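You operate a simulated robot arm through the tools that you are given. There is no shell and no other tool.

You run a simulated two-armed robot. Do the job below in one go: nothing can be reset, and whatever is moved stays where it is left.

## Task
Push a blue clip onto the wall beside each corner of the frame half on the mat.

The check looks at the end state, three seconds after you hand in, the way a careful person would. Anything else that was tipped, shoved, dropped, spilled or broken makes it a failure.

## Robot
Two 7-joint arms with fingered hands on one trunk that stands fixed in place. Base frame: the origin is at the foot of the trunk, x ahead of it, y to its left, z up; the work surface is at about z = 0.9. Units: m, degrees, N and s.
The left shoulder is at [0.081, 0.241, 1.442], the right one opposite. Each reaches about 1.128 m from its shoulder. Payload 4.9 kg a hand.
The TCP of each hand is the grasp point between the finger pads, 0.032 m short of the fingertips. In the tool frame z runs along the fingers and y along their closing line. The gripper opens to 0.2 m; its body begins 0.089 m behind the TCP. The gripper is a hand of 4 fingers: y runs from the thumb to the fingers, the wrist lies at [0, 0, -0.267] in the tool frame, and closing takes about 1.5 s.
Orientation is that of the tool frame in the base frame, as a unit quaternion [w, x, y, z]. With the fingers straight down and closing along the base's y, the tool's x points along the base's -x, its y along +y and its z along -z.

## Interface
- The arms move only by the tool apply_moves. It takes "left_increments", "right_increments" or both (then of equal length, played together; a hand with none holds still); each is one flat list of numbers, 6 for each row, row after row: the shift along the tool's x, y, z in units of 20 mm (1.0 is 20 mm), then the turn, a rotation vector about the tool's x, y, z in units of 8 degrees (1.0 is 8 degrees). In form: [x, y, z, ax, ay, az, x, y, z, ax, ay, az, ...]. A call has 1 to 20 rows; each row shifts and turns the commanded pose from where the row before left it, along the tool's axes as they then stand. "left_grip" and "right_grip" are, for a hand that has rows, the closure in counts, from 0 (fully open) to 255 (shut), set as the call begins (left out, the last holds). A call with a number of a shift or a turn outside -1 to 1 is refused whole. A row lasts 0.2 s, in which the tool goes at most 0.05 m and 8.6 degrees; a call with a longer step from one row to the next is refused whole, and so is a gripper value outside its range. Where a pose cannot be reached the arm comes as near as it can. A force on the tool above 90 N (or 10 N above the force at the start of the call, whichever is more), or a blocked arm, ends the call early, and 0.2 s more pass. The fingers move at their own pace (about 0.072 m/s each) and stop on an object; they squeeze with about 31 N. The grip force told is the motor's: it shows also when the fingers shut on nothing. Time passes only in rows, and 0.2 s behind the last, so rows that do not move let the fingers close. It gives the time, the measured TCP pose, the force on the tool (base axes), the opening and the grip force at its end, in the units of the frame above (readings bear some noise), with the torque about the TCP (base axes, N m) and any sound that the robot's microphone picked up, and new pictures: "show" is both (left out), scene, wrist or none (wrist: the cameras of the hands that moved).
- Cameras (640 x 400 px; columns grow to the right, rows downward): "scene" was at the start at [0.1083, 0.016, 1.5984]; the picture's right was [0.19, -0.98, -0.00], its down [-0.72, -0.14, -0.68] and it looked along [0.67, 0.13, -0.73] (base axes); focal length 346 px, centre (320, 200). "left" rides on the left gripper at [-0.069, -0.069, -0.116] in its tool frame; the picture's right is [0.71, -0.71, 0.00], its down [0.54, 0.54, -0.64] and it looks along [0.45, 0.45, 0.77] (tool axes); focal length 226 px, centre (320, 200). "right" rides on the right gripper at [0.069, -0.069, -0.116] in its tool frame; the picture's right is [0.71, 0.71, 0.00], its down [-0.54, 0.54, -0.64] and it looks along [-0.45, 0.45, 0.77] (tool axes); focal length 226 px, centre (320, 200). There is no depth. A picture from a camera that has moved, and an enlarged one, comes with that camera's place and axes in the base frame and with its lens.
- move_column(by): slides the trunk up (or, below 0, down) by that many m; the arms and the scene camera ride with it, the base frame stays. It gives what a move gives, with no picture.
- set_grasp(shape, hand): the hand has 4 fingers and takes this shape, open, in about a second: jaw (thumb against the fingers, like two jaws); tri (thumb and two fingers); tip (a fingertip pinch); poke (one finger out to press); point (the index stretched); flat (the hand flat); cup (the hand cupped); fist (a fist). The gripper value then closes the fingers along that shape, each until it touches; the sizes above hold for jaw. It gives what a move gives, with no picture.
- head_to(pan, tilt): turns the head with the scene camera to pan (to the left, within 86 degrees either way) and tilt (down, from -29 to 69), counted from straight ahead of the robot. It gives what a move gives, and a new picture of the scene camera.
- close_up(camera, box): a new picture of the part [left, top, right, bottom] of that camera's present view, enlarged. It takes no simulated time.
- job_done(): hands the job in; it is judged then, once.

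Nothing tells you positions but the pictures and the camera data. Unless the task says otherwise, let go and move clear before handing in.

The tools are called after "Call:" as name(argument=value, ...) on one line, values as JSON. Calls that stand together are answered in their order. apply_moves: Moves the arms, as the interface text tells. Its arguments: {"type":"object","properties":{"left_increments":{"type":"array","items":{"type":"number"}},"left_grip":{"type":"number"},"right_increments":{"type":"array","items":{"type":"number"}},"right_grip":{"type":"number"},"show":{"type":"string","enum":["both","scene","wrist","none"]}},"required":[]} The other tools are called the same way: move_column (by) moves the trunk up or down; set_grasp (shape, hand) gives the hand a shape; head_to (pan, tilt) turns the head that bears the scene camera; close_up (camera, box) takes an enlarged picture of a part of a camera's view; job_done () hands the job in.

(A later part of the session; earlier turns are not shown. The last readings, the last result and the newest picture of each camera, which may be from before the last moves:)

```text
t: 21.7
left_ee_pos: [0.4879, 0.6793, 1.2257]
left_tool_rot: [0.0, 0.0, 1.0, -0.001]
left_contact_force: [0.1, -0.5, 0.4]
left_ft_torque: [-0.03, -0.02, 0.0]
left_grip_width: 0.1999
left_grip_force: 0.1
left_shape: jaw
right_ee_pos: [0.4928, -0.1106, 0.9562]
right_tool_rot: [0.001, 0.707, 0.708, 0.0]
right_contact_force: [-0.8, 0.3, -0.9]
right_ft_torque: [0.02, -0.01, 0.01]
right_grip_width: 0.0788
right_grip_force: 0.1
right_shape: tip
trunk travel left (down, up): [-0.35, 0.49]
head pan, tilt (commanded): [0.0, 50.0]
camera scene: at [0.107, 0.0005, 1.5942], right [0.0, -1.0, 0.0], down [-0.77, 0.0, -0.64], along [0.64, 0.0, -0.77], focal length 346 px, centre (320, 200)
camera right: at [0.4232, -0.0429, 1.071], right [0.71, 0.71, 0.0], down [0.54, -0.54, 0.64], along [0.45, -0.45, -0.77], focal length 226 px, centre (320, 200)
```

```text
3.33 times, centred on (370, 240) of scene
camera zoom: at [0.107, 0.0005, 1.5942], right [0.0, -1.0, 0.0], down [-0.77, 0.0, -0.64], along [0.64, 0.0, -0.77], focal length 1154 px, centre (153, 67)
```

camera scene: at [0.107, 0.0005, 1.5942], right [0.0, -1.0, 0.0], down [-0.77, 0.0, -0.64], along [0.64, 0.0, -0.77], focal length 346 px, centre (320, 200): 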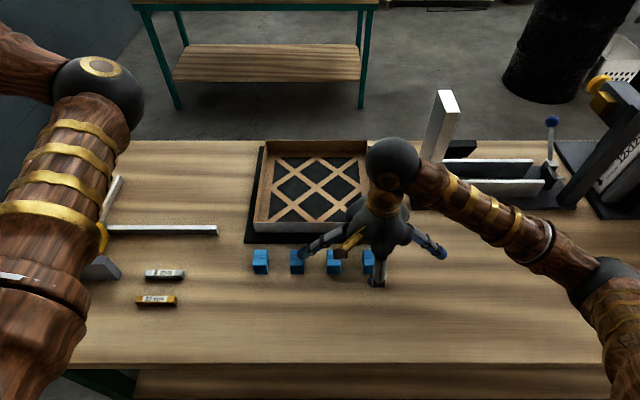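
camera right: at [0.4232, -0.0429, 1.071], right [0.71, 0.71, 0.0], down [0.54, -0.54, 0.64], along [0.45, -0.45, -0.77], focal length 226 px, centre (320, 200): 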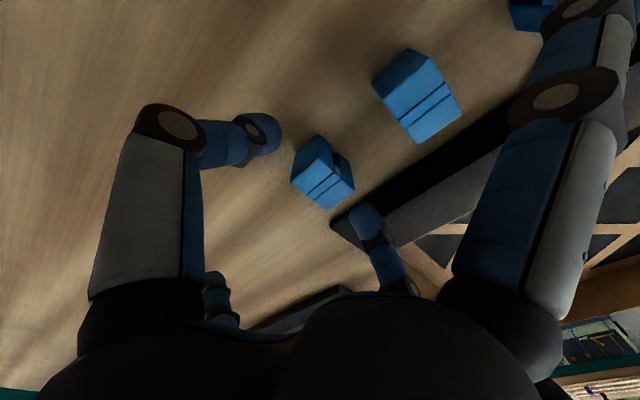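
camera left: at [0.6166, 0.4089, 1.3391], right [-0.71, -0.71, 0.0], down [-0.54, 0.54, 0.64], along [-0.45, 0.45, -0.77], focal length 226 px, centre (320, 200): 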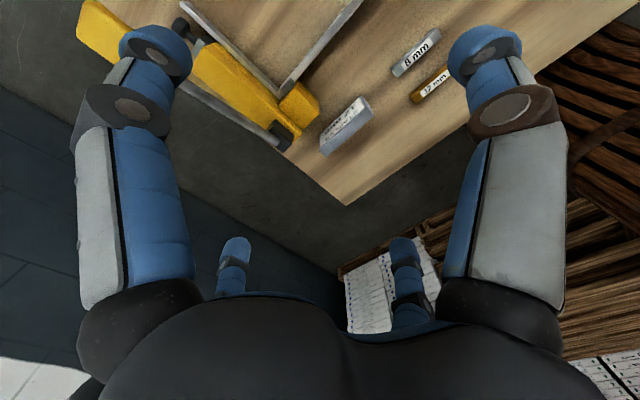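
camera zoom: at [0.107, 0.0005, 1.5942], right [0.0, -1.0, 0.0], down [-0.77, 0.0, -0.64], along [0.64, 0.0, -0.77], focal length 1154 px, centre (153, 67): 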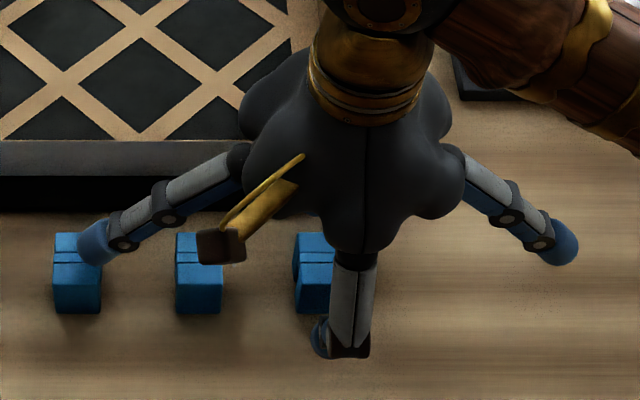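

The fingertips straddle the clip with about 2 cm clearance on each side and the splayed finger clears clip 2 by about 1 cm. I'll close on the clip.

Call:
apply_moves(right_increments=[0, 0, 0, 0, 0, 0, 0, 0, 0, 0, 0, 0, 0, 0, 0, 0, 0, 0, 0, 0, 0, 0, 0, 0, 0, 0, 0, 0, 0, 0, 0, 0, 0, 0, 0, 0], right_grip=255, show="wrist")

Call:
close_up(camera="right", box=[240, 100, 420, 240])

Call:
close_up(camera="scene", box=[330, 220, 410, 300])

```text
t: 23.1
left_ee_pos: [0.4876, 0.6778, 1.2242]
left_tool_rot: [-0.001, 0.0, 1.0, 0.0]
left_contact_force: [-0.4, 0.3, 0.8]
left_ft_torque: [-0.02, -0.01, -0.04]
left_grip_width: 0.1999
left_grip_force: 0.0
left_shape: jaw
right_ee_pos: [0.4924, -0.1104, 0.9555]
right_tool_rot: [0.0, 0.708, 0.707, 0.001]
right_contact_force: [-0.7, 0.0, 0.2]
right_ft_torque: [0.01, 0.0, 0.01]
right_grip_width: 0.0349
right_grip_force: 30.8
right_shape: tip
trunk travel left (down, up): [-0.35, 0.49]
head pan, tilt (commanded): [0.0, 50.0]
camera right: at [0.4234, -0.0429, 1.0712], right [0.71, 0.71, 0.0], down [0.54, -0.54, 0.64], along [0.45, -0.45, -0.77], focal length 226 px, centre (320, 200)
```

right: 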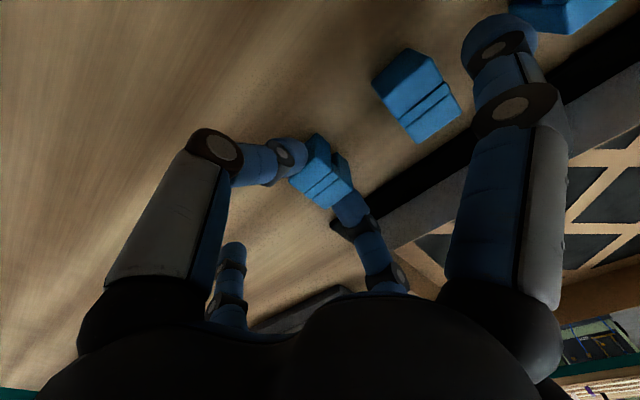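

```text
2.86 times, centred on (330, 170) of right
camera zoom: at [0.4234, -0.0429, 1.0712], right [0.71, 0.71, 0.0], down [0.54, -0.54, 0.64], along [0.45, -0.45, -0.77], focal length 646 px, centre (291, 286)
```

zoom: 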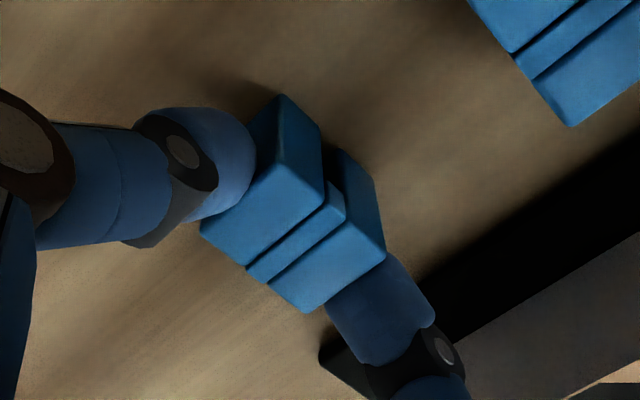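

```text
5.00 times, centred on (370, 260) of scene
camera zoom: at [0.107, 0.0008, 1.5941], right [0.0, -1.0, 0.0], down [-0.77, 0.0, -0.64], along [0.64, 0.0, -0.77], focal length 1732 px, centre (70, -100)
```

zoom: 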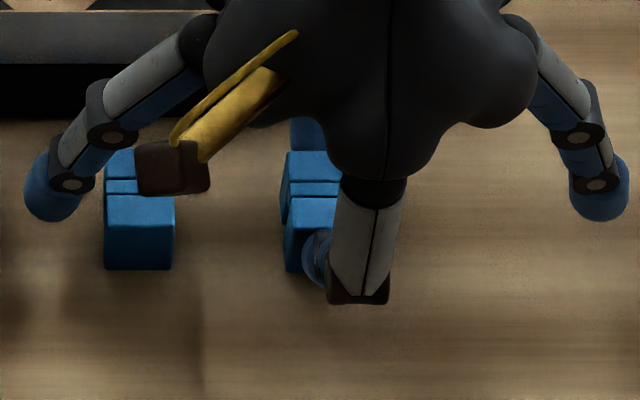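

The clip is gripped at 31 N, about 35 mm wide. I'll lift it straight up and inspect the slot.

Call:
apply_moves(right_increments=[0, 0, -0.5, 0, 0, 0, 0, 0, -1, 0, 0, 0, 0, 0, -1, 0, 0, 0, 0, 0, -1, 0, 0, 0, 0, 0, -1, 0, 0, 0, 0, 0, -1, 0, 0, 0], show="both")

Call:
close_up(camera="right", box=[270, 110, 390, 230])

Call:
close_up(camera="scene", box=[330, 170, 420, 280])

```text
t: 24.5
left_ee_pos: [0.4882, 0.6795, 1.225]
left_tool_rot: [0.0, 0.0, 1.0, 0.0]
left_contact_force: [0.6, 0.5, 0.7]
left_ft_torque: [-0.03, 0.03, -0.01]
left_grip_width: 0.2
left_grip_force: 0.2
left_shape: jaw
right_ee_pos: [0.4925, -0.1086, 1.0656]
right_tool_rot: [0.0, 0.707, 0.707, 0.0]
right_contact_force: [0.3, 0.4, -0.8]
right_ft_torque: [-0.01, 0.03, -0.01]
right_grip_width: 0.035
right_grip_force: 30.8
right_shape: tip
trunk travel left (down, up): [-0.35, 0.49]
head pan, tilt (commanded): [0.0, 50.0]
camera scene: at [0.1068, 0.001, 1.5941], right [0.0, -1.0, 0.0], down [-0.77, 0.0, -0.64], along [0.64, 0.0, -0.77], focal length 346 px, centre (320, 200)
camera right: at [0.4234, -0.0416, 1.182], right [0.71, 0.71, 0.0], down [0.54, -0.54, 0.64], along [0.45, -0.45, -0.77], focal length 226 px, centre (320, 200)
```

scene: 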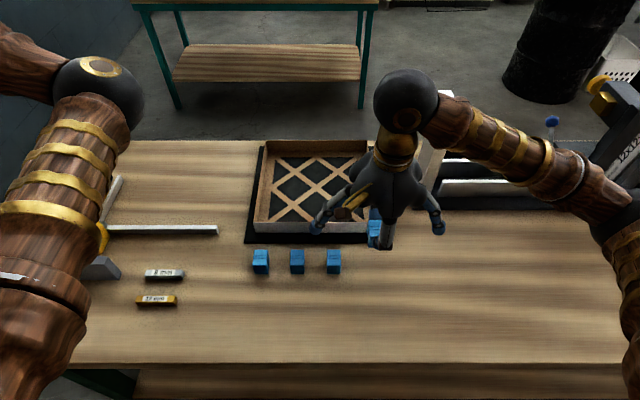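
right: 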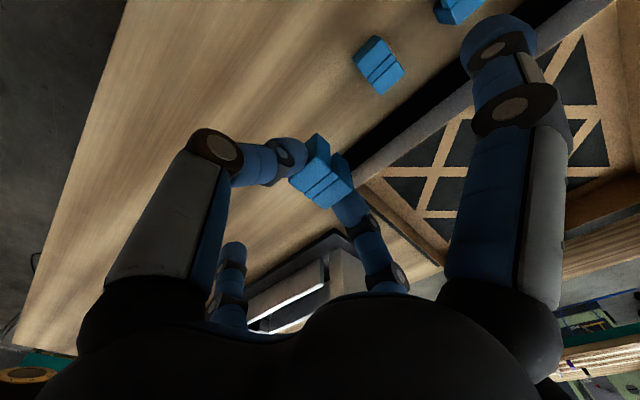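

```text
3.33 times, centred on (330, 170) of right
camera zoom: at [0.4234, -0.0416, 1.182], right [0.71, 0.71, 0.0], down [0.54, -0.54, 0.64], along [0.45, -0.45, -0.77], focal length 754 px, centre (287, 300)
```

zoom: 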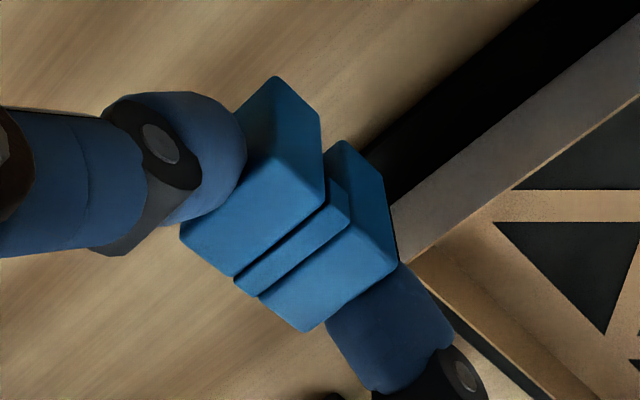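

```text
3.64 times, centred on (375, 225) of scene
camera zoom: at [0.1068, 0.001, 1.5941], right [0.0, -1.0, 0.0], down [-0.77, 0.0, -0.64], along [0.64, 0.0, -0.77], focal length 1259 px, centre (120, 109)
```

zoom: 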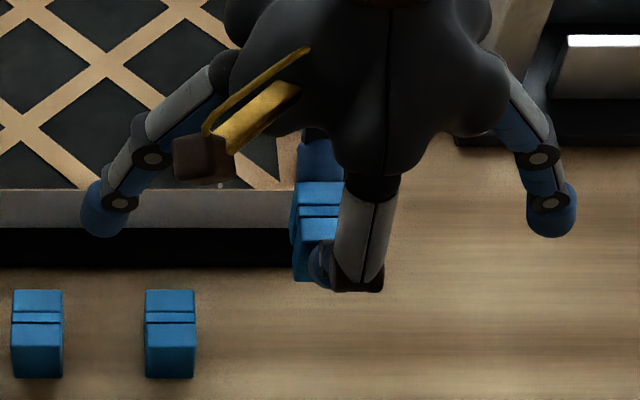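

The clip is held level. I'll zoom tightly on the clip in the wrist view to see the slot and its centreline relative to the grip.

Call:
close_up(camera="right", box=[298, 130, 358, 212])

Call:
close_up(camera="scene", box=[362, 200, 392, 255])

```text
4.88 times, centred on (328, 171) of right
camera zoom: at [0.4234, -0.0416, 1.182], right [0.71, 0.71, 0.0], down [0.54, -0.54, 0.64], along [0.45, -0.45, -0.77], focal length 1103 px, centre (281, 342)
```

zoom: 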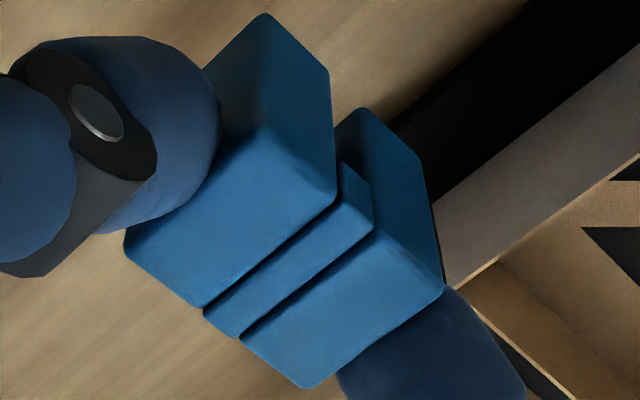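

```text
7.27 times, centred on (377, 228) of scene
camera zoom: at [0.1068, 0.001, 1.5941], right [0.0, -1.0, 0.0], down [-0.77, 0.0, -0.64], along [0.64, 0.0, -0.77], focal length 2519 px, centre (-94, 0)
```

zoom: 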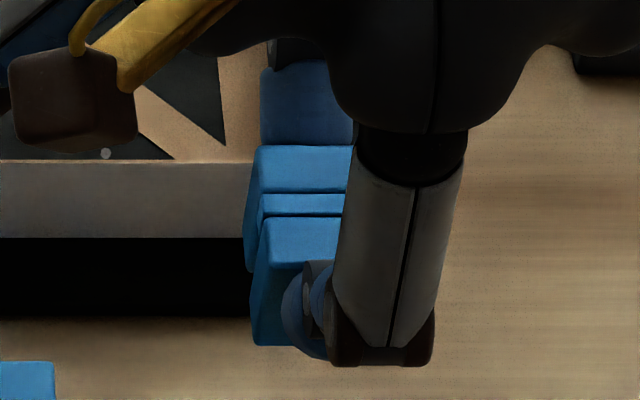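

The slot's centreline is within about 1 mm of the grip centre. I'll carry this clip over the front wall near the front-right corner and hover just above the wall to check alignment.

Call:
apply_moves(right_increments=[0.1, 0.9, 0, 0, 0, 0, 0.1, 0.9, 0, 0, 0, 0, 0.1, 0.9, 0, 0, 0, 0, 0.1, 0.9, 0, 0, 0, 0, 0.13, 0.9, 0, 0, 0, 0, 0, 0, 0.8, 0, 0, 0, 0, 0, 0.8, 0, 0, 0, 0, 0, 0.7, 0, 0, 0, 0, 0, 0, 0, 0, 0], show="both")

Call:
close_up(camera="right", box=[270, 110, 400, 230])

Call:
close_up(camera="scene", box=[330, 160, 420, 250])

```text
t: 26.5
left_ee_pos: [0.4871, 0.6793, 1.2247]
left_tool_rot: [0.0, 0.0, 1.0, 0.0]
left_contact_force: [-0.8, -0.2, 0.3]
left_ft_torque: [-0.03, 0.01, 0.0]
left_grip_width: 0.1998
left_grip_force: 0.1
left_shape: jaw
right_ee_pos: [0.5823, -0.1004, 1.0193]
right_tool_rot: [0.0, 0.707, 0.707, 0.001]
right_contact_force: [-0.3, 0.3, 0.3]
right_ft_torque: [-0.02, 0.02, -0.01]
right_grip_width: 0.0349
right_grip_force: 30.7
right_shape: tip
trunk travel left (down, up): [-0.35, 0.49]
head pan, tilt (commanded): [0.0, 50.0]
camera scene: at [0.1068, 0.0006, 1.5941], right [0.0, -1.0, 0.0], down [-0.77, 0.0, -0.64], along [0.64, 0.0, -0.77], focal length 346 px, centre (320, 200)
camera right: at [0.5122, -0.0318, 1.1348], right [0.71, 0.71, 0.0], down [0.54, -0.54, 0.64], along [0.45, -0.46, -0.77], focal length 226 px, centre (320, 200)
```

scene: 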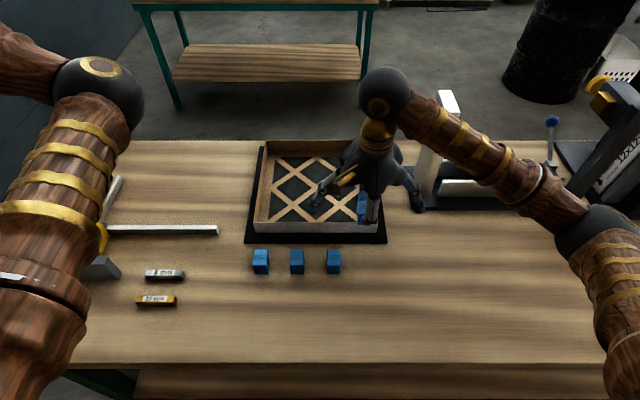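
right: 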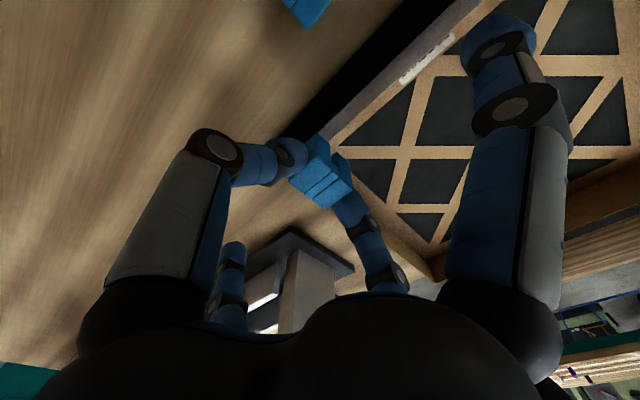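

```text
3.33 times, centred on (335, 170) of right
camera zoom: at [0.5122, -0.0318, 1.1348], right [0.71, 0.71, 0.0], down [0.54, -0.54, 0.64], along [0.45, -0.46, -0.77], focal length 754 px, centre (270, 300)
```

zoom: 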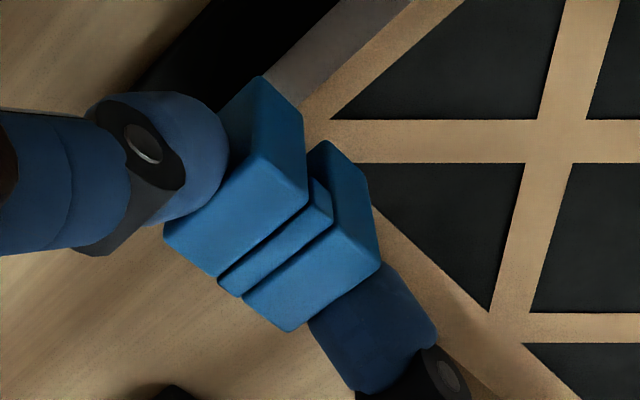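

```text
4.44 times, centred on (375, 205) of scene
camera zoom: at [0.1068, 0.0006, 1.5941], right [0.0, -1.0, 0.0], down [-0.77, 0.0, -0.64], along [0.64, 0.0, -0.77], focal length 1539 px, centre (76, 178)
```

zoom: 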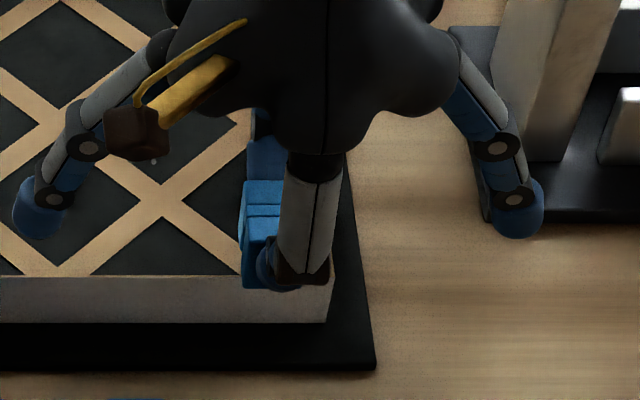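

The clip hovers about 17 mm above the front wall near the corner. I'll zoom further to compare the slot line with the wall's top edge.

Call:
close_up(camera="right", box=[300, 125, 360, 212])

Call:
close_up(camera="scene", box=[355, 195, 395, 235])

```text
4.60 times, centred on (330, 168) of right
camera zoom: at [0.5122, -0.0318, 1.1348], right [0.71, 0.71, 0.0], down [0.54, -0.54, 0.64], along [0.45, -0.46, -0.77], focal length 1039 px, centre (274, 345)
```

zoom: 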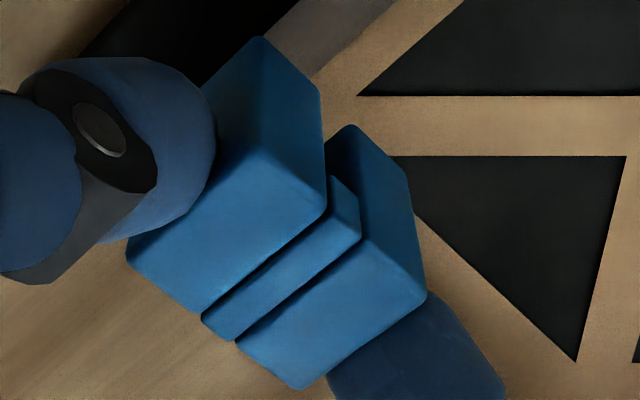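

```text
10.00 times, centred on (375, 215) of scene
camera zoom: at [0.1068, 0.0006, 1.5941], right [0.0, -1.0, 0.0], down [-0.77, 0.0, -0.64], along [0.64, 0.0, -0.77], focal length 3463 px, centre (-230, 50)
```

zoom: 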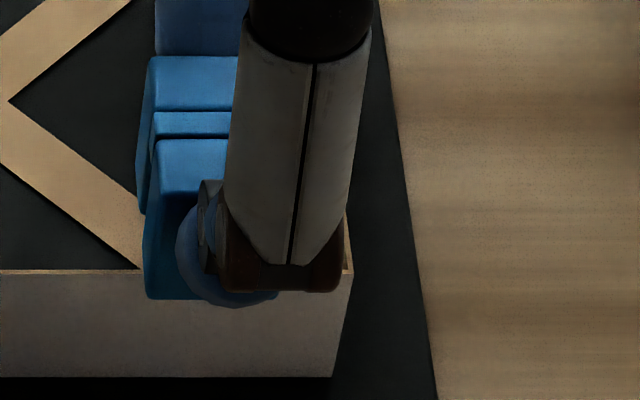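

The slot centre is about 2.5 mm short of the wall's centreline in x, so I'll shift that and lower until the wall just enters the slot.

Call:
apply_moves(right_increments=[0, 0.125, 0, 0, 0, 0, 0, 0, 0.3, 0, 0, 0, 0, 0, 0.3, 0, 0, 0, 0, 0, 0.3, 0, 0, 0, 0, 0, 0.2, 0, 0, 0, 0, 0, 0, 0, 0, 0], show="wrist")

Call:
close_up(camera="right", box=[300, 125, 360, 212])

Call:
close_up(camera="scene", box=[350, 195, 390, 235])

```text
t: 27.9
left_ee_pos: [0.4856, 0.6793, 1.2259]
left_tool_rot: [0.001, 0.0, 1.0, 0.0]
left_contact_force: [1.0, -0.4, -0.1]
left_ft_torque: [-0.02, 0.01, 0.03]
left_grip_width: 0.2001
left_grip_force: 0.0
left_shape: jaw
right_ee_pos: [0.582, -0.0999, 1.0013]
right_tool_rot: [0.002, 0.708, 0.707, 0.002]
right_contact_force: [2.4, -0.9, 40.1]
right_ft_torque: [-0.05, 0.04, -0.01]
right_grip_width: 0.0395
right_grip_force: 31.0
right_shape: tip
trunk travel left (down, up): [-0.35, 0.49]
head pan, tilt (commanded): [0.0, 50.0]
camera right: at [0.5133, -0.0324, 1.1164], right [0.71, 0.71, 0.0], down [0.54, -0.54, 0.65], along [0.46, -0.46, -0.76], focal length 226 px, centre (320, 200)
```

right: 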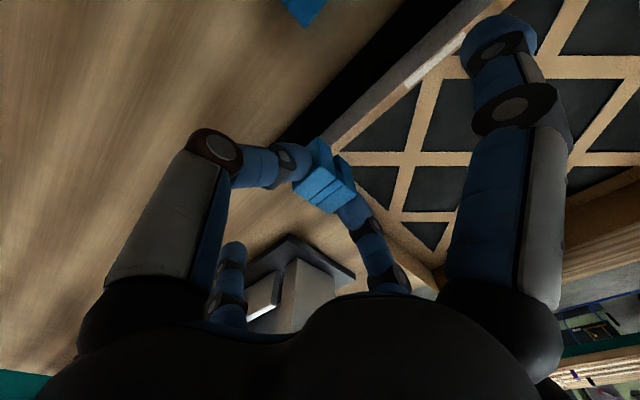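

```text
4.60 times, centred on (330, 168) of right
camera zoom: at [0.5133, -0.0324, 1.1164], right [0.71, 0.71, 0.0], down [0.54, -0.54, 0.65], along [0.46, -0.46, -0.76], focal length 1039 px, centre (274, 345)
```

zoom: 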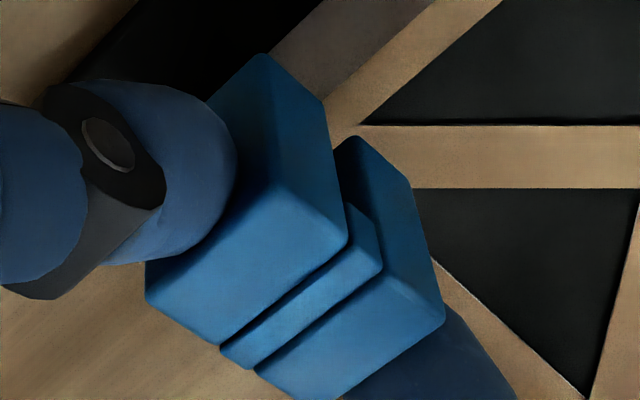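

```text
10.00 times, centred on (370, 215) of scene
camera zoom: at [0.1038, 0.0014, 1.5948], right [0.0, -1.0, 0.0], down [-0.76, 0.0, -0.64], along [0.64, 0.0, -0.76], focal length 3463 px, centre (-180, 50)
```

zoom: 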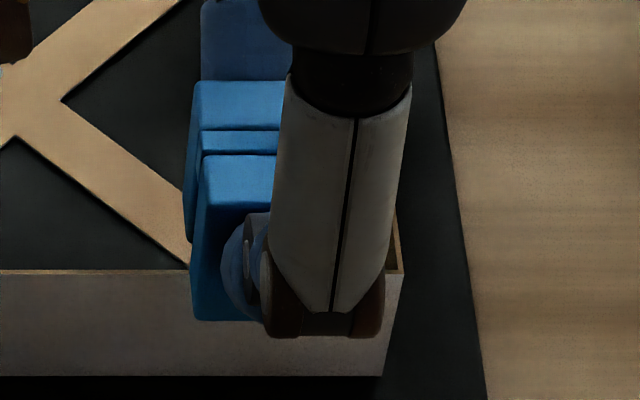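

There is 40 N of upward force with the clip resting on the wall: the view shows the rim lying under the near cheek's inner edge, so the wall top is a bit higher (z ≈ 0.953) and my shift overshot. I'll lift off, and re-check the clip in the grip.

Call:
apply_moves(right_increments=[0, 0, -0.5, 0, 0, 0, 0, 0, -0.5, 0, 0, 0, 0, 0, 0, 0, 0, 0], show="wrist")

Call:
close_up(camera="right", box=[300, 125, 360, 212])

Call:
close_up(camera="scene", box=[350, 195, 390, 235])

```text
t: 28.7
left_ee_pos: [0.4877, 0.6791, 1.2245]
left_tool_rot: [0.0, 0.0, 1.0, 0.0]
left_contact_force: [0.4, -1.3, -0.3]
left_ft_torque: [0.0, 0.03, -0.01]
left_grip_width: 0.1998
left_grip_force: 0.0
left_shape: jaw
right_ee_pos: [0.5836, -0.1002, 1.019]
right_tool_rot: [0.0, 0.707, 0.707, -0.001]
right_contact_force: [-0.2, 0.0, 0.0]
right_ft_torque: [0.02, 0.02, -0.04]
right_grip_width: 0.0371
right_grip_force: 31.3
right_shape: tip
trunk travel left (down, up): [-0.35, 0.49]
head pan, tilt (commanded): [0.0, 50.0]
camera right: at [0.5145, -0.0319, 1.1337], right [0.71, 0.71, 0.0], down [0.54, -0.54, 0.64], along [0.45, -0.46, -0.77], focal length 226 px, centre (320, 200)
```

right: 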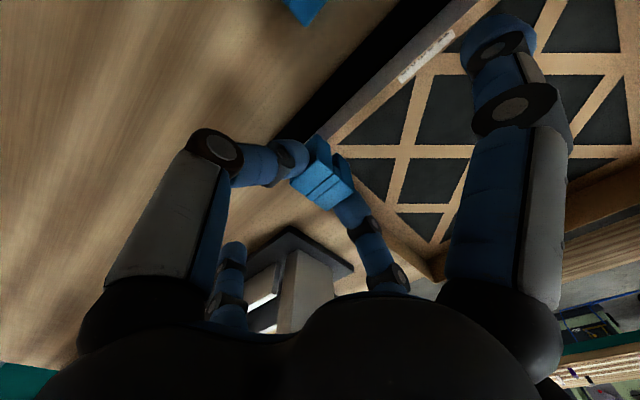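

```text
4.60 times, centred on (330, 168) of right
camera zoom: at [0.5145, -0.0319, 1.1337], right [0.71, 0.71, 0.0], down [0.54, -0.54, 0.64], along [0.45, -0.46, -0.77], focal length 1039 px, centre (274, 345)
```

zoom: 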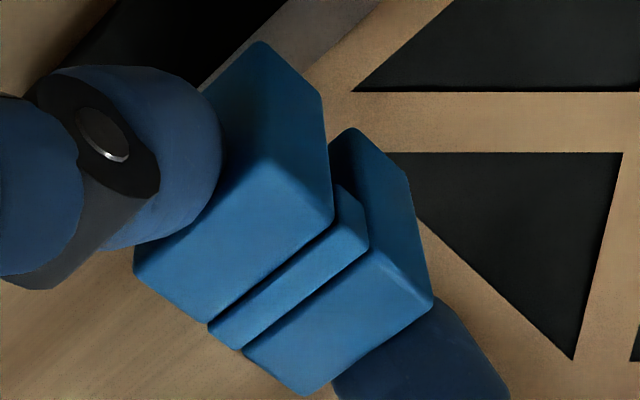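

```text
10.00 times, centred on (370, 215) of scene
camera zoom: at [0.1066, 0.0006, 1.5941], right [0.0, -1.0, 0.0], down [-0.77, 0.0, -0.64], along [0.64, 0.0, -0.77], focal length 3463 px, centre (-180, 50)
```

zoom: 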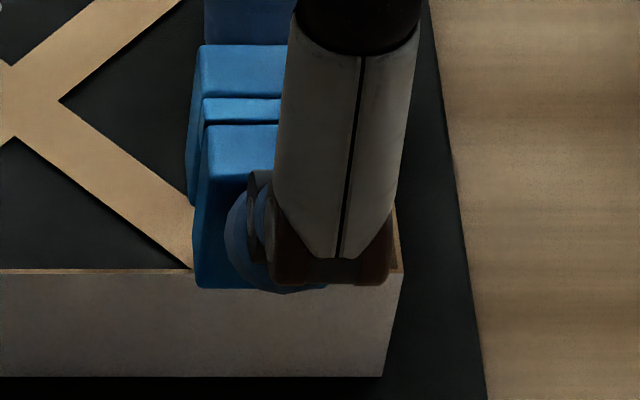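

The clip slid up about 2 mm in the grip but is still square. I'll zoom on where the rim meets the slot end.

Call:
close_up(camera="right", box=[318, 118, 350, 168])

Call:
close_up(camera="right", box=[320, 20, 460, 150])

```text
8.00 times, centred on (334, 143) of right
camera zoom: at [0.5145, -0.0319, 1.1337], right [0.71, 0.71, 0.0], down [0.54, -0.54, 0.64], along [0.45, -0.46, -0.77], focal length 1808 px, centre (208, 656)
```

zoom: 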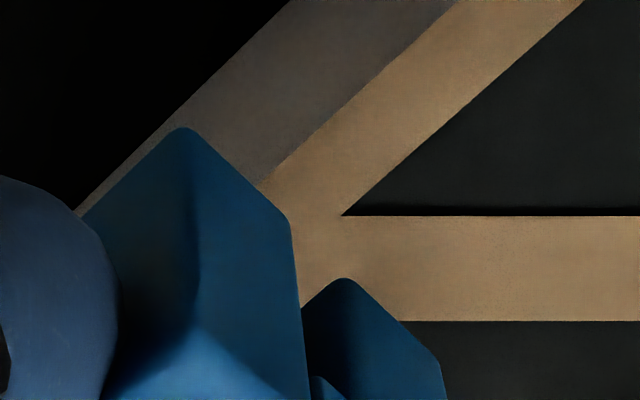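

```text
3.08 times, centred on (390, 85) of right
camera zoom: at [0.5145, -0.0319, 1.1337], right [0.71, 0.71, 0.0], down [0.54, -0.54, 0.64], along [0.45, -0.46, -0.77], focal length 696 px, centre (105, 554)
```

zoom: 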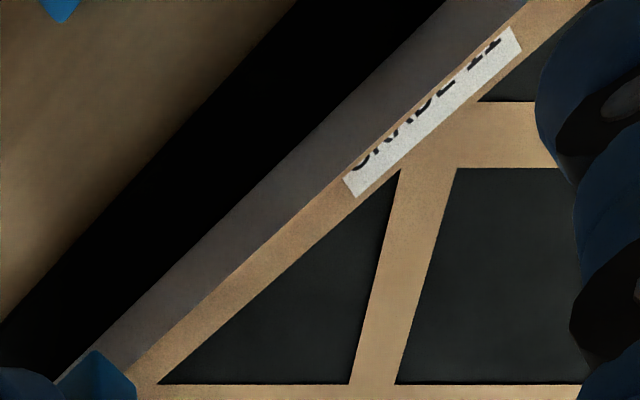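

The rim's centreline is at x ≈ 0.581 and the slot centre at 0.5836, so I'll shift back by 3 mm and lower gently again.

Call:
apply_moves(right_increments=[0, -0.15, 0, 0, 0, 0, 0, 0, 0.3, 0, 0, 0, 0, 0, 0.3, 0, 0, 0, 0, 0, 0.3, 0, 0, 0, 0, 0, 0.1, 0, 0, 0, 0, 0, 0, 0, 0, 0], show="wrist")

Call:
close_up(camera="right", box=[318, 118, 350, 168])

Call:
close_up(camera="scene", box=[350, 195, 390, 235])

```text
t: 30.1
left_ee_pos: [0.4881, 0.6791, 1.2252]
left_tool_rot: [0.0, 0.0, 1.0, 0.001]
left_contact_force: [0.3, -0.2, -0.8]
left_ft_torque: [0.01, -0.04, 0.01]
left_grip_width: 0.2
left_grip_force: 0.0
left_shape: jaw
right_ee_pos: [0.5802, -0.1009, 0.9985]
right_tool_rot: [0.0, 0.707, 0.707, 0.001]
right_contact_force: [0.7, 0.6, -0.2]
right_ft_torque: [-0.01, -0.03, 0.0]
right_grip_width: 0.0373
right_grip_force: 31.3
right_shape: tip
trunk travel left (down, up): [-0.35, 0.49]
head pan, tilt (commanded): [0.0, 50.0]
camera right: at [0.5116, -0.032, 1.1138], right [0.71, 0.71, 0.0], down [0.54, -0.54, 0.64], along [0.45, -0.45, -0.77], focal length 226 px, centre (320, 200)
```

right: 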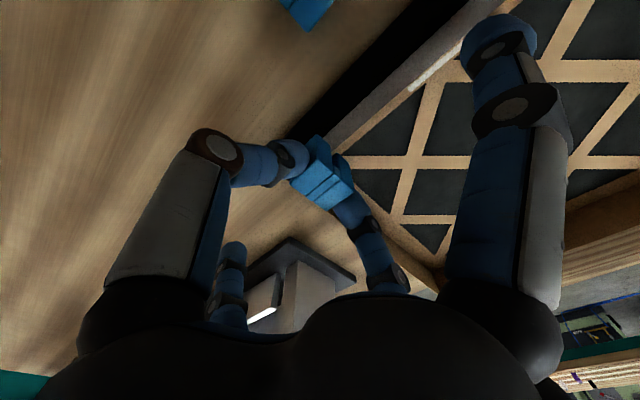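

```text
8.00 times, centred on (334, 143) of right
camera zoom: at [0.5116, -0.032, 1.1138], right [0.71, 0.71, 0.0], down [0.54, -0.54, 0.64], along [0.45, -0.45, -0.77], focal length 1808 px, centre (208, 656)
```

zoom: 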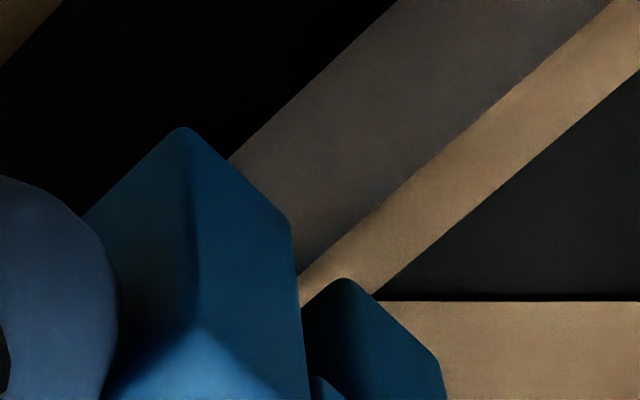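

```text
10.00 times, centred on (370, 215) of scene
camera zoom: at [0.107, 0.0008, 1.5941], right [0.0, -1.0, 0.0], down [-0.77, 0.0, -0.64], along [0.64, 0.0, -0.77], focal length 3463 px, centre (-180, 50)
```

zoom: 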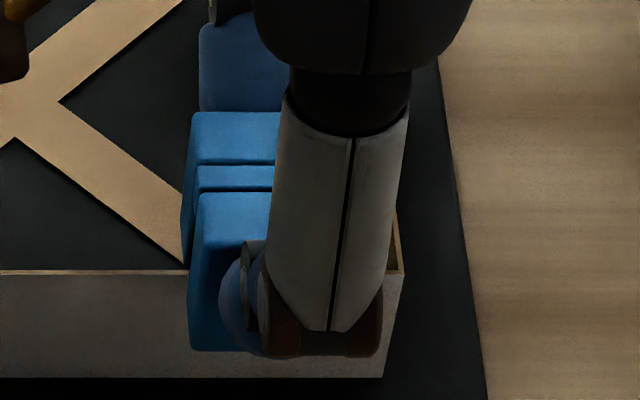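

The wall is now in the slot with no force. I'll lower further in small steps while watching the force.

Call:
apply_moves(right_increments=[0, 0, 0.25, 0, 0, 0, 0, 0, 0.25, 0, 0, 0, 0, 0, 0.25, 0, 0, 0, 0, 0, 0.25, 0, 0, 0, 0, 0, 0, 0, 0, 0], show="none")

Call:
close_up(camera="scene", box=[350, 195, 390, 235])

Call:
close_up(camera="right", box=[300, 118, 360, 208])

```text
t: 31.3
left_ee_pos: [0.4884, 0.6779, 1.226]
left_tool_rot: [0.0, 0.0, 1.0, 0.0]
left_contact_force: [-1.5, 0.9, 0.0]
left_ft_torque: [0.01, -0.01, 0.03]
left_grip_width: 0.1999
left_grip_force: 0.0
left_shape: jaw
right_ee_pos: [0.5816, -0.101, 0.9783]
right_tool_rot: [0.0, 0.707, 0.707, -0.001]
right_contact_force: [-0.2, -0.3, 0.8]
right_ft_torque: [0.03, 0.0, -0.01]
right_grip_width: 0.0375
right_grip_force: 30.8
right_shape: tip
trunk travel left (down, up): [-0.35, 0.49]
head pan, tilt (commanded): [0.0, 50.0]
```

```text
10.00 times, centred on (370, 215) of scene
camera zoom: at [0.1069, 0.0007, 1.5941], right [0.0, -1.0, 0.0], down [-0.77, 0.0, -0.64], along [0.64, 0.0, -0.77], focal length 3463 px, centre (-180, 50)
```

zoom: 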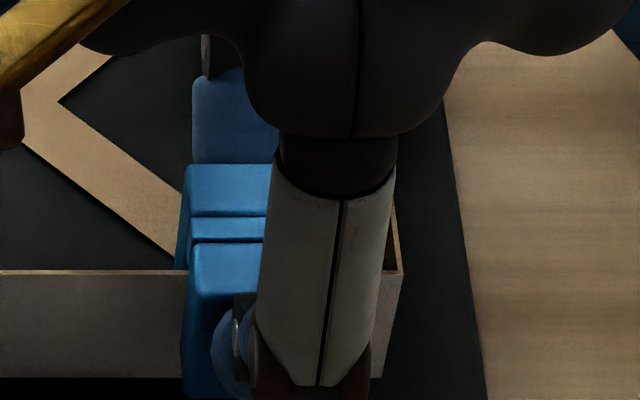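

```text
4.44 times, centred on (330, 163) of right
camera zoom: at [0.5123, -0.0322, 1.0937], right [0.71, 0.71, 0.0], down [0.54, -0.54, 0.64], along [0.45, -0.46, -0.77], focal length 1005 px, centre (276, 364)
```

zoom: 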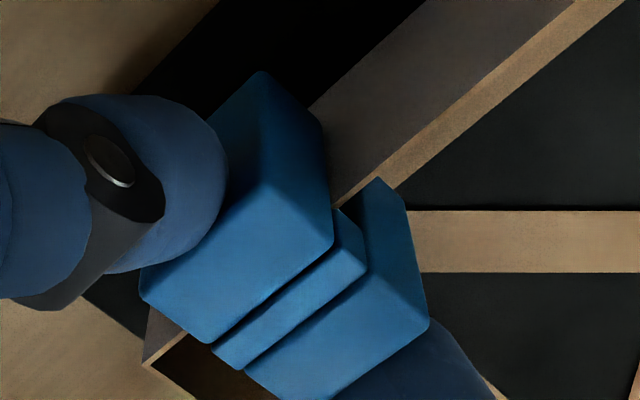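

Still no resistance and the wall is well inside the slot. I'll continue down until the bridge meets the wall top.

Call:
apply_moves(right_increments=[0, 0, 0.2, 0, 0, 0, 0, 0, 0.2, 0, 0, 0, 0, 0, 0, 0, 0, 0], show="none")

Call:
close_up(camera="scene", box=[350, 205, 390, 245])

Call:
close_up(camera="right", box=[300, 118, 360, 208])

```text
t: 32.1
left_ee_pos: [0.4838, 0.6792, 1.2268]
left_tool_rot: [0.001, 0.0, 1.0, 0.0]
left_contact_force: [0.8, -0.7, 0.1]
left_ft_torque: [0.0, 0.0, 0.01]
left_grip_width: 0.1997
left_grip_force: 0.0
left_shape: jaw
right_ee_pos: [0.5808, -0.0998, 0.9743]
right_tool_rot: [0.002, 0.708, 0.707, 0.002]
right_contact_force: [4.3, -0.9, 43.7]
right_ft_torque: [0.1, -0.2, 0.02]
right_grip_width: 0.0396
right_grip_force: 30.9
right_shape: tip
trunk travel left (down, up): [-0.35, 0.49]
head pan, tilt (commanded): [0.0, 50.0]
```

```text
10.00 times, centred on (370, 225) of scene
camera zoom: at [0.1032, 0.0013, 1.5949], right [0.0, -1.0, 0.0], down [-0.76, 0.0, -0.64], along [0.64, 0.0, -0.76], focal length 3463 px, centre (-180, -50)
```

zoom: 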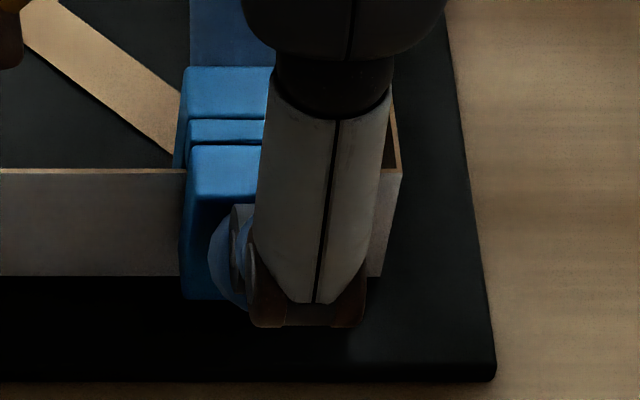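

```text
4.44 times, centred on (330, 163) of right
camera zoom: at [0.5104, -0.0319, 1.0886], right [0.71, 0.71, 0.0], down [0.54, -0.54, 0.65], along [0.46, -0.45, -0.76], focal length 1005 px, centre (276, 364)
```

zoom: 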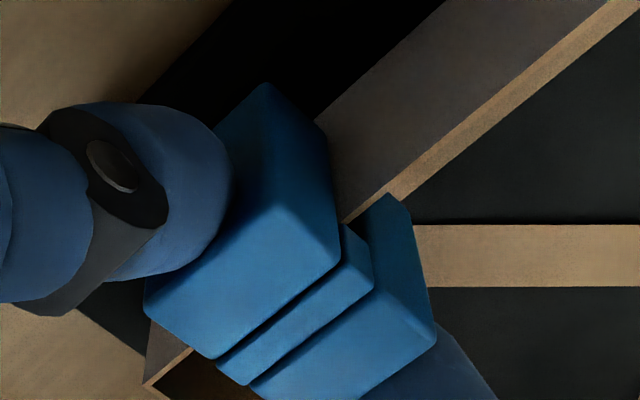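

Resistance of about 44 N now: the bridge appears to have met the wall top. I'll relieve the load, release the clip and inspect how it sits.

Call:
apply_moves(right_increments=[0, 0, -0.2, 0, 0, 0, 0, 0, 0, 0, 0, 0], show="none")

Call:
apply_moves(right_increments=[0, 0, 0, 0, 0, 0, 0, 0, 0, 0, 0, 0, 0, 0, 0, 0, 0, 0, 0, 0, 0, 0, 0, 0], right_grip=155, show="wrist")

Call:
close_up(camera="right", box=[270, 90, 400, 220])

```text
t: 32.7
left_ee_pos: [0.4847, 0.6792, 1.2254]
left_tool_rot: [0.001, 0.0, 1.0, 0.0]
left_contact_force: [0.3, 0.8, 0.1]
left_ft_torque: [0.0, -0.05, -0.02]
left_grip_width: 0.1997
left_grip_force: 0.1
left_shape: jaw
right_ee_pos: [0.5808, -0.0998, 0.9748]
right_tool_rot: [0.001, 0.707, 0.707, 0.0]
right_contact_force: [3.0, -1.2, 21.6]
right_ft_torque: [0.02, -0.13, 0.02]
right_grip_width: 0.0392
right_grip_force: 31.2
right_shape: tip
trunk travel left (down, up): [-0.35, 0.49]
head pan, tilt (commanded): [0.0, 50.0]
```

```text
t: 33.7
left_ee_pos: [0.4877, 0.6792, 1.2251]
left_tool_rot: [0.0, 0.0, 1.0, 0.0]
left_contact_force: [0.6, -0.5, 0.6]
left_ft_torque: [0.01, 0.01, 0.0]
left_grip_width: 0.1998
left_grip_force: 0.0
left_shape: jaw
right_ee_pos: [0.582, -0.1006, 0.9727]
right_tool_rot: [-0.001, 0.707, 0.707, 0.0]
right_contact_force: [-0.1, 0.7, 1.2]
right_ft_torque: [0.0, -0.02, -0.02]
right_grip_width: 0.0781
right_grip_force: 0.0
right_shape: tip
trunk travel left (down, up): [-0.35, 0.49]
head pan, tilt (commanded): [0.0, 50.0]
camera right: at [0.5127, -0.0317, 1.0894], right [0.71, 0.71, 0.0], down [0.54, -0.54, 0.64], along [0.45, -0.46, -0.77], focal length 226 px, centre (320, 200)
```

right: 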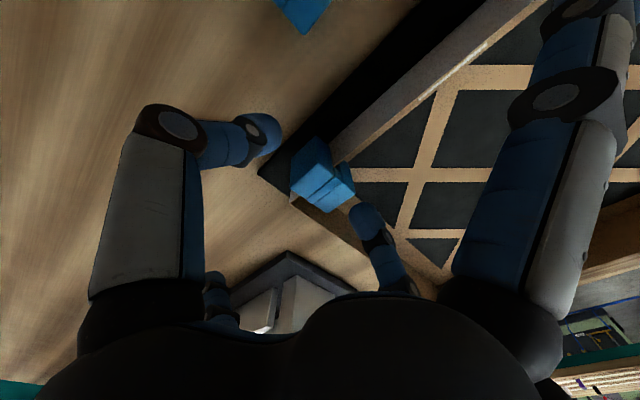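

```text
3.08 times, centred on (335, 155) of right
camera zoom: at [0.5127, -0.0317, 1.0894], right [0.71, 0.71, 0.0], down [0.54, -0.54, 0.64], along [0.45, -0.46, -0.77], focal length 696 px, centre (274, 338)
```

zoom: 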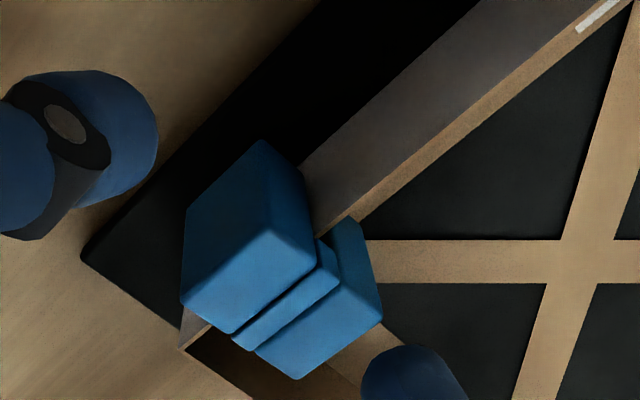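

The clip stays on the wall after release. I'll rise clear and inspect it from both cameras.

Call:
apply_moves(right_increments=[0, 0, -0.5, 0, 0, 0, 0, 0, -1, 0, 0, 0, 0, 0, -1, 0, 0, 0, 0, 0, -1, 0, 0, 0, 0, 0, -1, 0, 0, 0, -0.5, -1, -1, 0, 0, 0, -0.5, -1, 0, 0, 0, 0, -0.5, -1, 0, 0, 0, 0, -0.5, -1, 0, 0, 0, 0], show="both")

Call:
close_up(camera="scene", box=[340, 190, 400, 250])

```text
t: 35.7
left_ee_pos: [0.4868, 0.6778, 1.2266]
left_tool_rot: [0.0, -0.001, 1.0, 0.0]
left_contact_force: [0.6, 0.1, 0.1]
left_ft_torque: [-0.04, -0.04, 0.01]
left_grip_width: 0.2001
left_grip_force: 0.0
left_shape: jaw
right_ee_pos: [0.5019, -0.1404, 1.085]
right_tool_rot: [0.0, 0.707, 0.707, 0.0]
right_contact_force: [-0.7, 0.4, 0.0]
right_ft_torque: [0.04, -0.01, -0.04]
right_grip_width: 0.0783
right_grip_force: 0.2
right_shape: tip
trunk travel left (down, up): [-0.35, 0.49]
head pan, tilt (commanded): [0.0, 50.0]
camera scene: at [0.1058, 0.0, 1.5942], right [0.0, -1.0, 0.0], down [-0.77, 0.0, -0.64], along [0.64, 0.0, -0.77], focal length 346 px, centre (320, 200)
camera right: at [0.4315, -0.0721, 1.1999], right [0.71, 0.71, 0.0], down [0.54, -0.54, 0.64], along [0.46, -0.45, -0.77], focal length 226 px, centre (320, 200)
```

scene: 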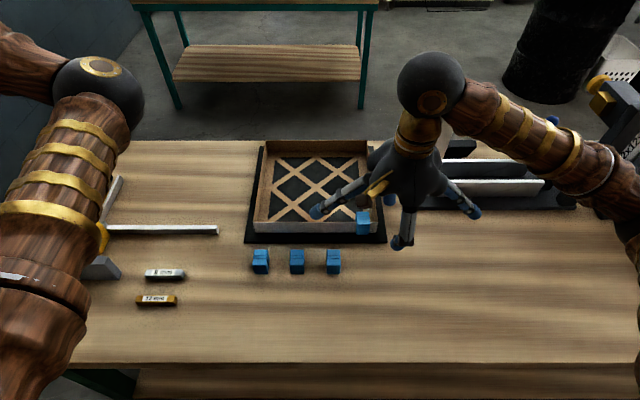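
right: 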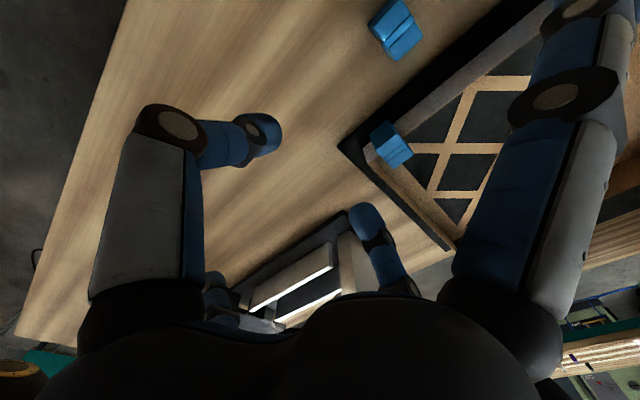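

```text
6.67 times, centred on (370, 220) of scene
camera zoom: at [0.1058, 0.0, 1.5942], right [0.0, -1.0, 0.0], down [-0.77, 0.0, -0.64], along [0.64, 0.0, -0.77], focal length 2309 px, centre (-13, 67)
```

zoom: 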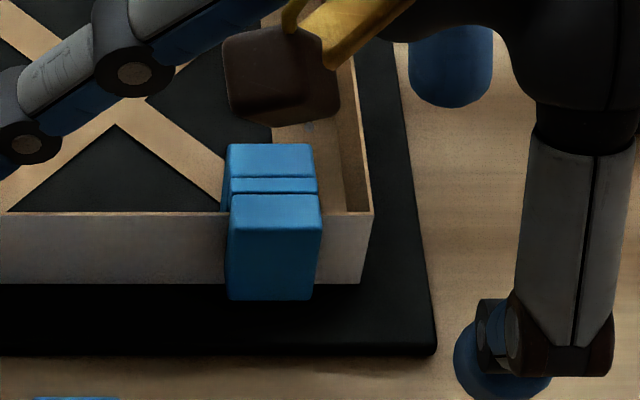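

The clip straddles the wall close to the front-right corner. I'll zoom in from the wrist camera to judge how deeply it is seated.

Call:
close_up(camera="right", box=[362, 112, 422, 172])

Call:
close_up(camera="scene", box=[355, 200, 380, 230])

Call:
close_up(camera="right", box=[362, 0, 432, 65])

```text
6.67 times, centred on (392, 142) of right
camera zoom: at [0.4315, -0.0721, 1.1999], right [0.71, 0.71, 0.0], down [0.54, -0.54, 0.64], along [0.46, -0.45, -0.77], focal length 1507 px, centre (-160, 587)
```

zoom: 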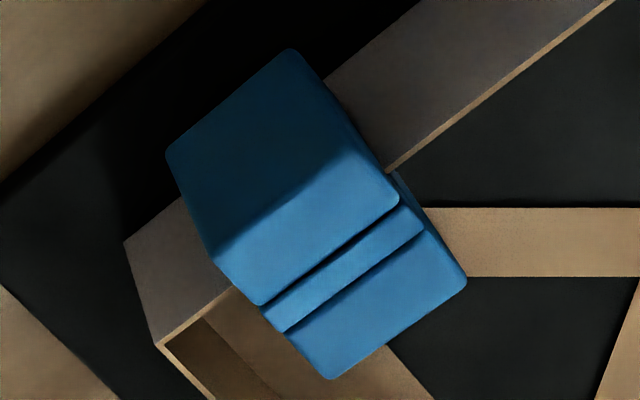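

```text
13.33 times, centred on (368, 215) of scene
camera zoom: at [0.1058, 0.0, 1.5942], right [0.0, -1.0, 0.0], down [-0.77, 0.0, -0.64], along [0.64, 0.0, -0.77], focal length 4618 px, centre (-313, 0)
```

zoom: 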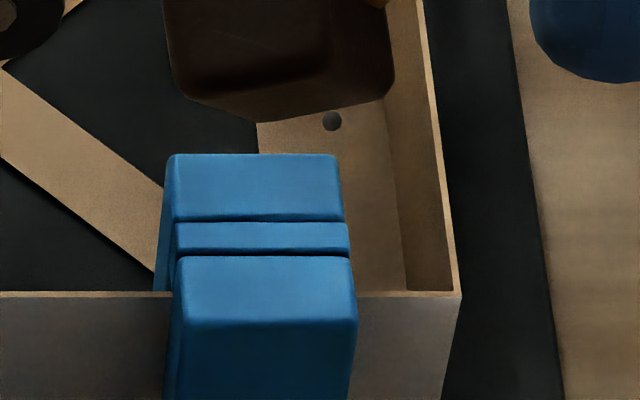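

```text
6.15 times, centred on (397, 32) of right
camera zoom: at [0.4315, -0.0721, 1.1999], right [0.71, 0.71, 0.0], down [0.54, -0.54, 0.64], along [0.46, -0.45, -0.77], focal length 1391 px, centre (-154, 1231)
```

zoom: 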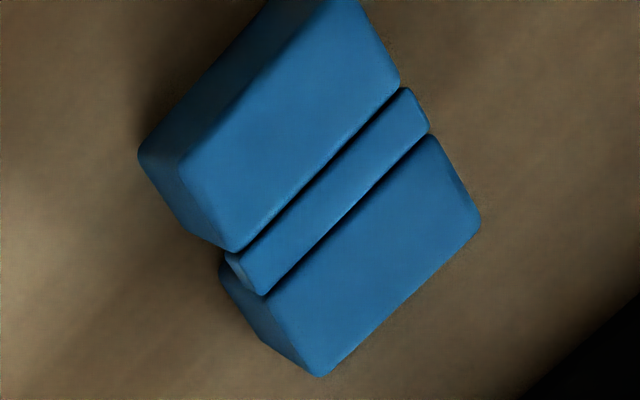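

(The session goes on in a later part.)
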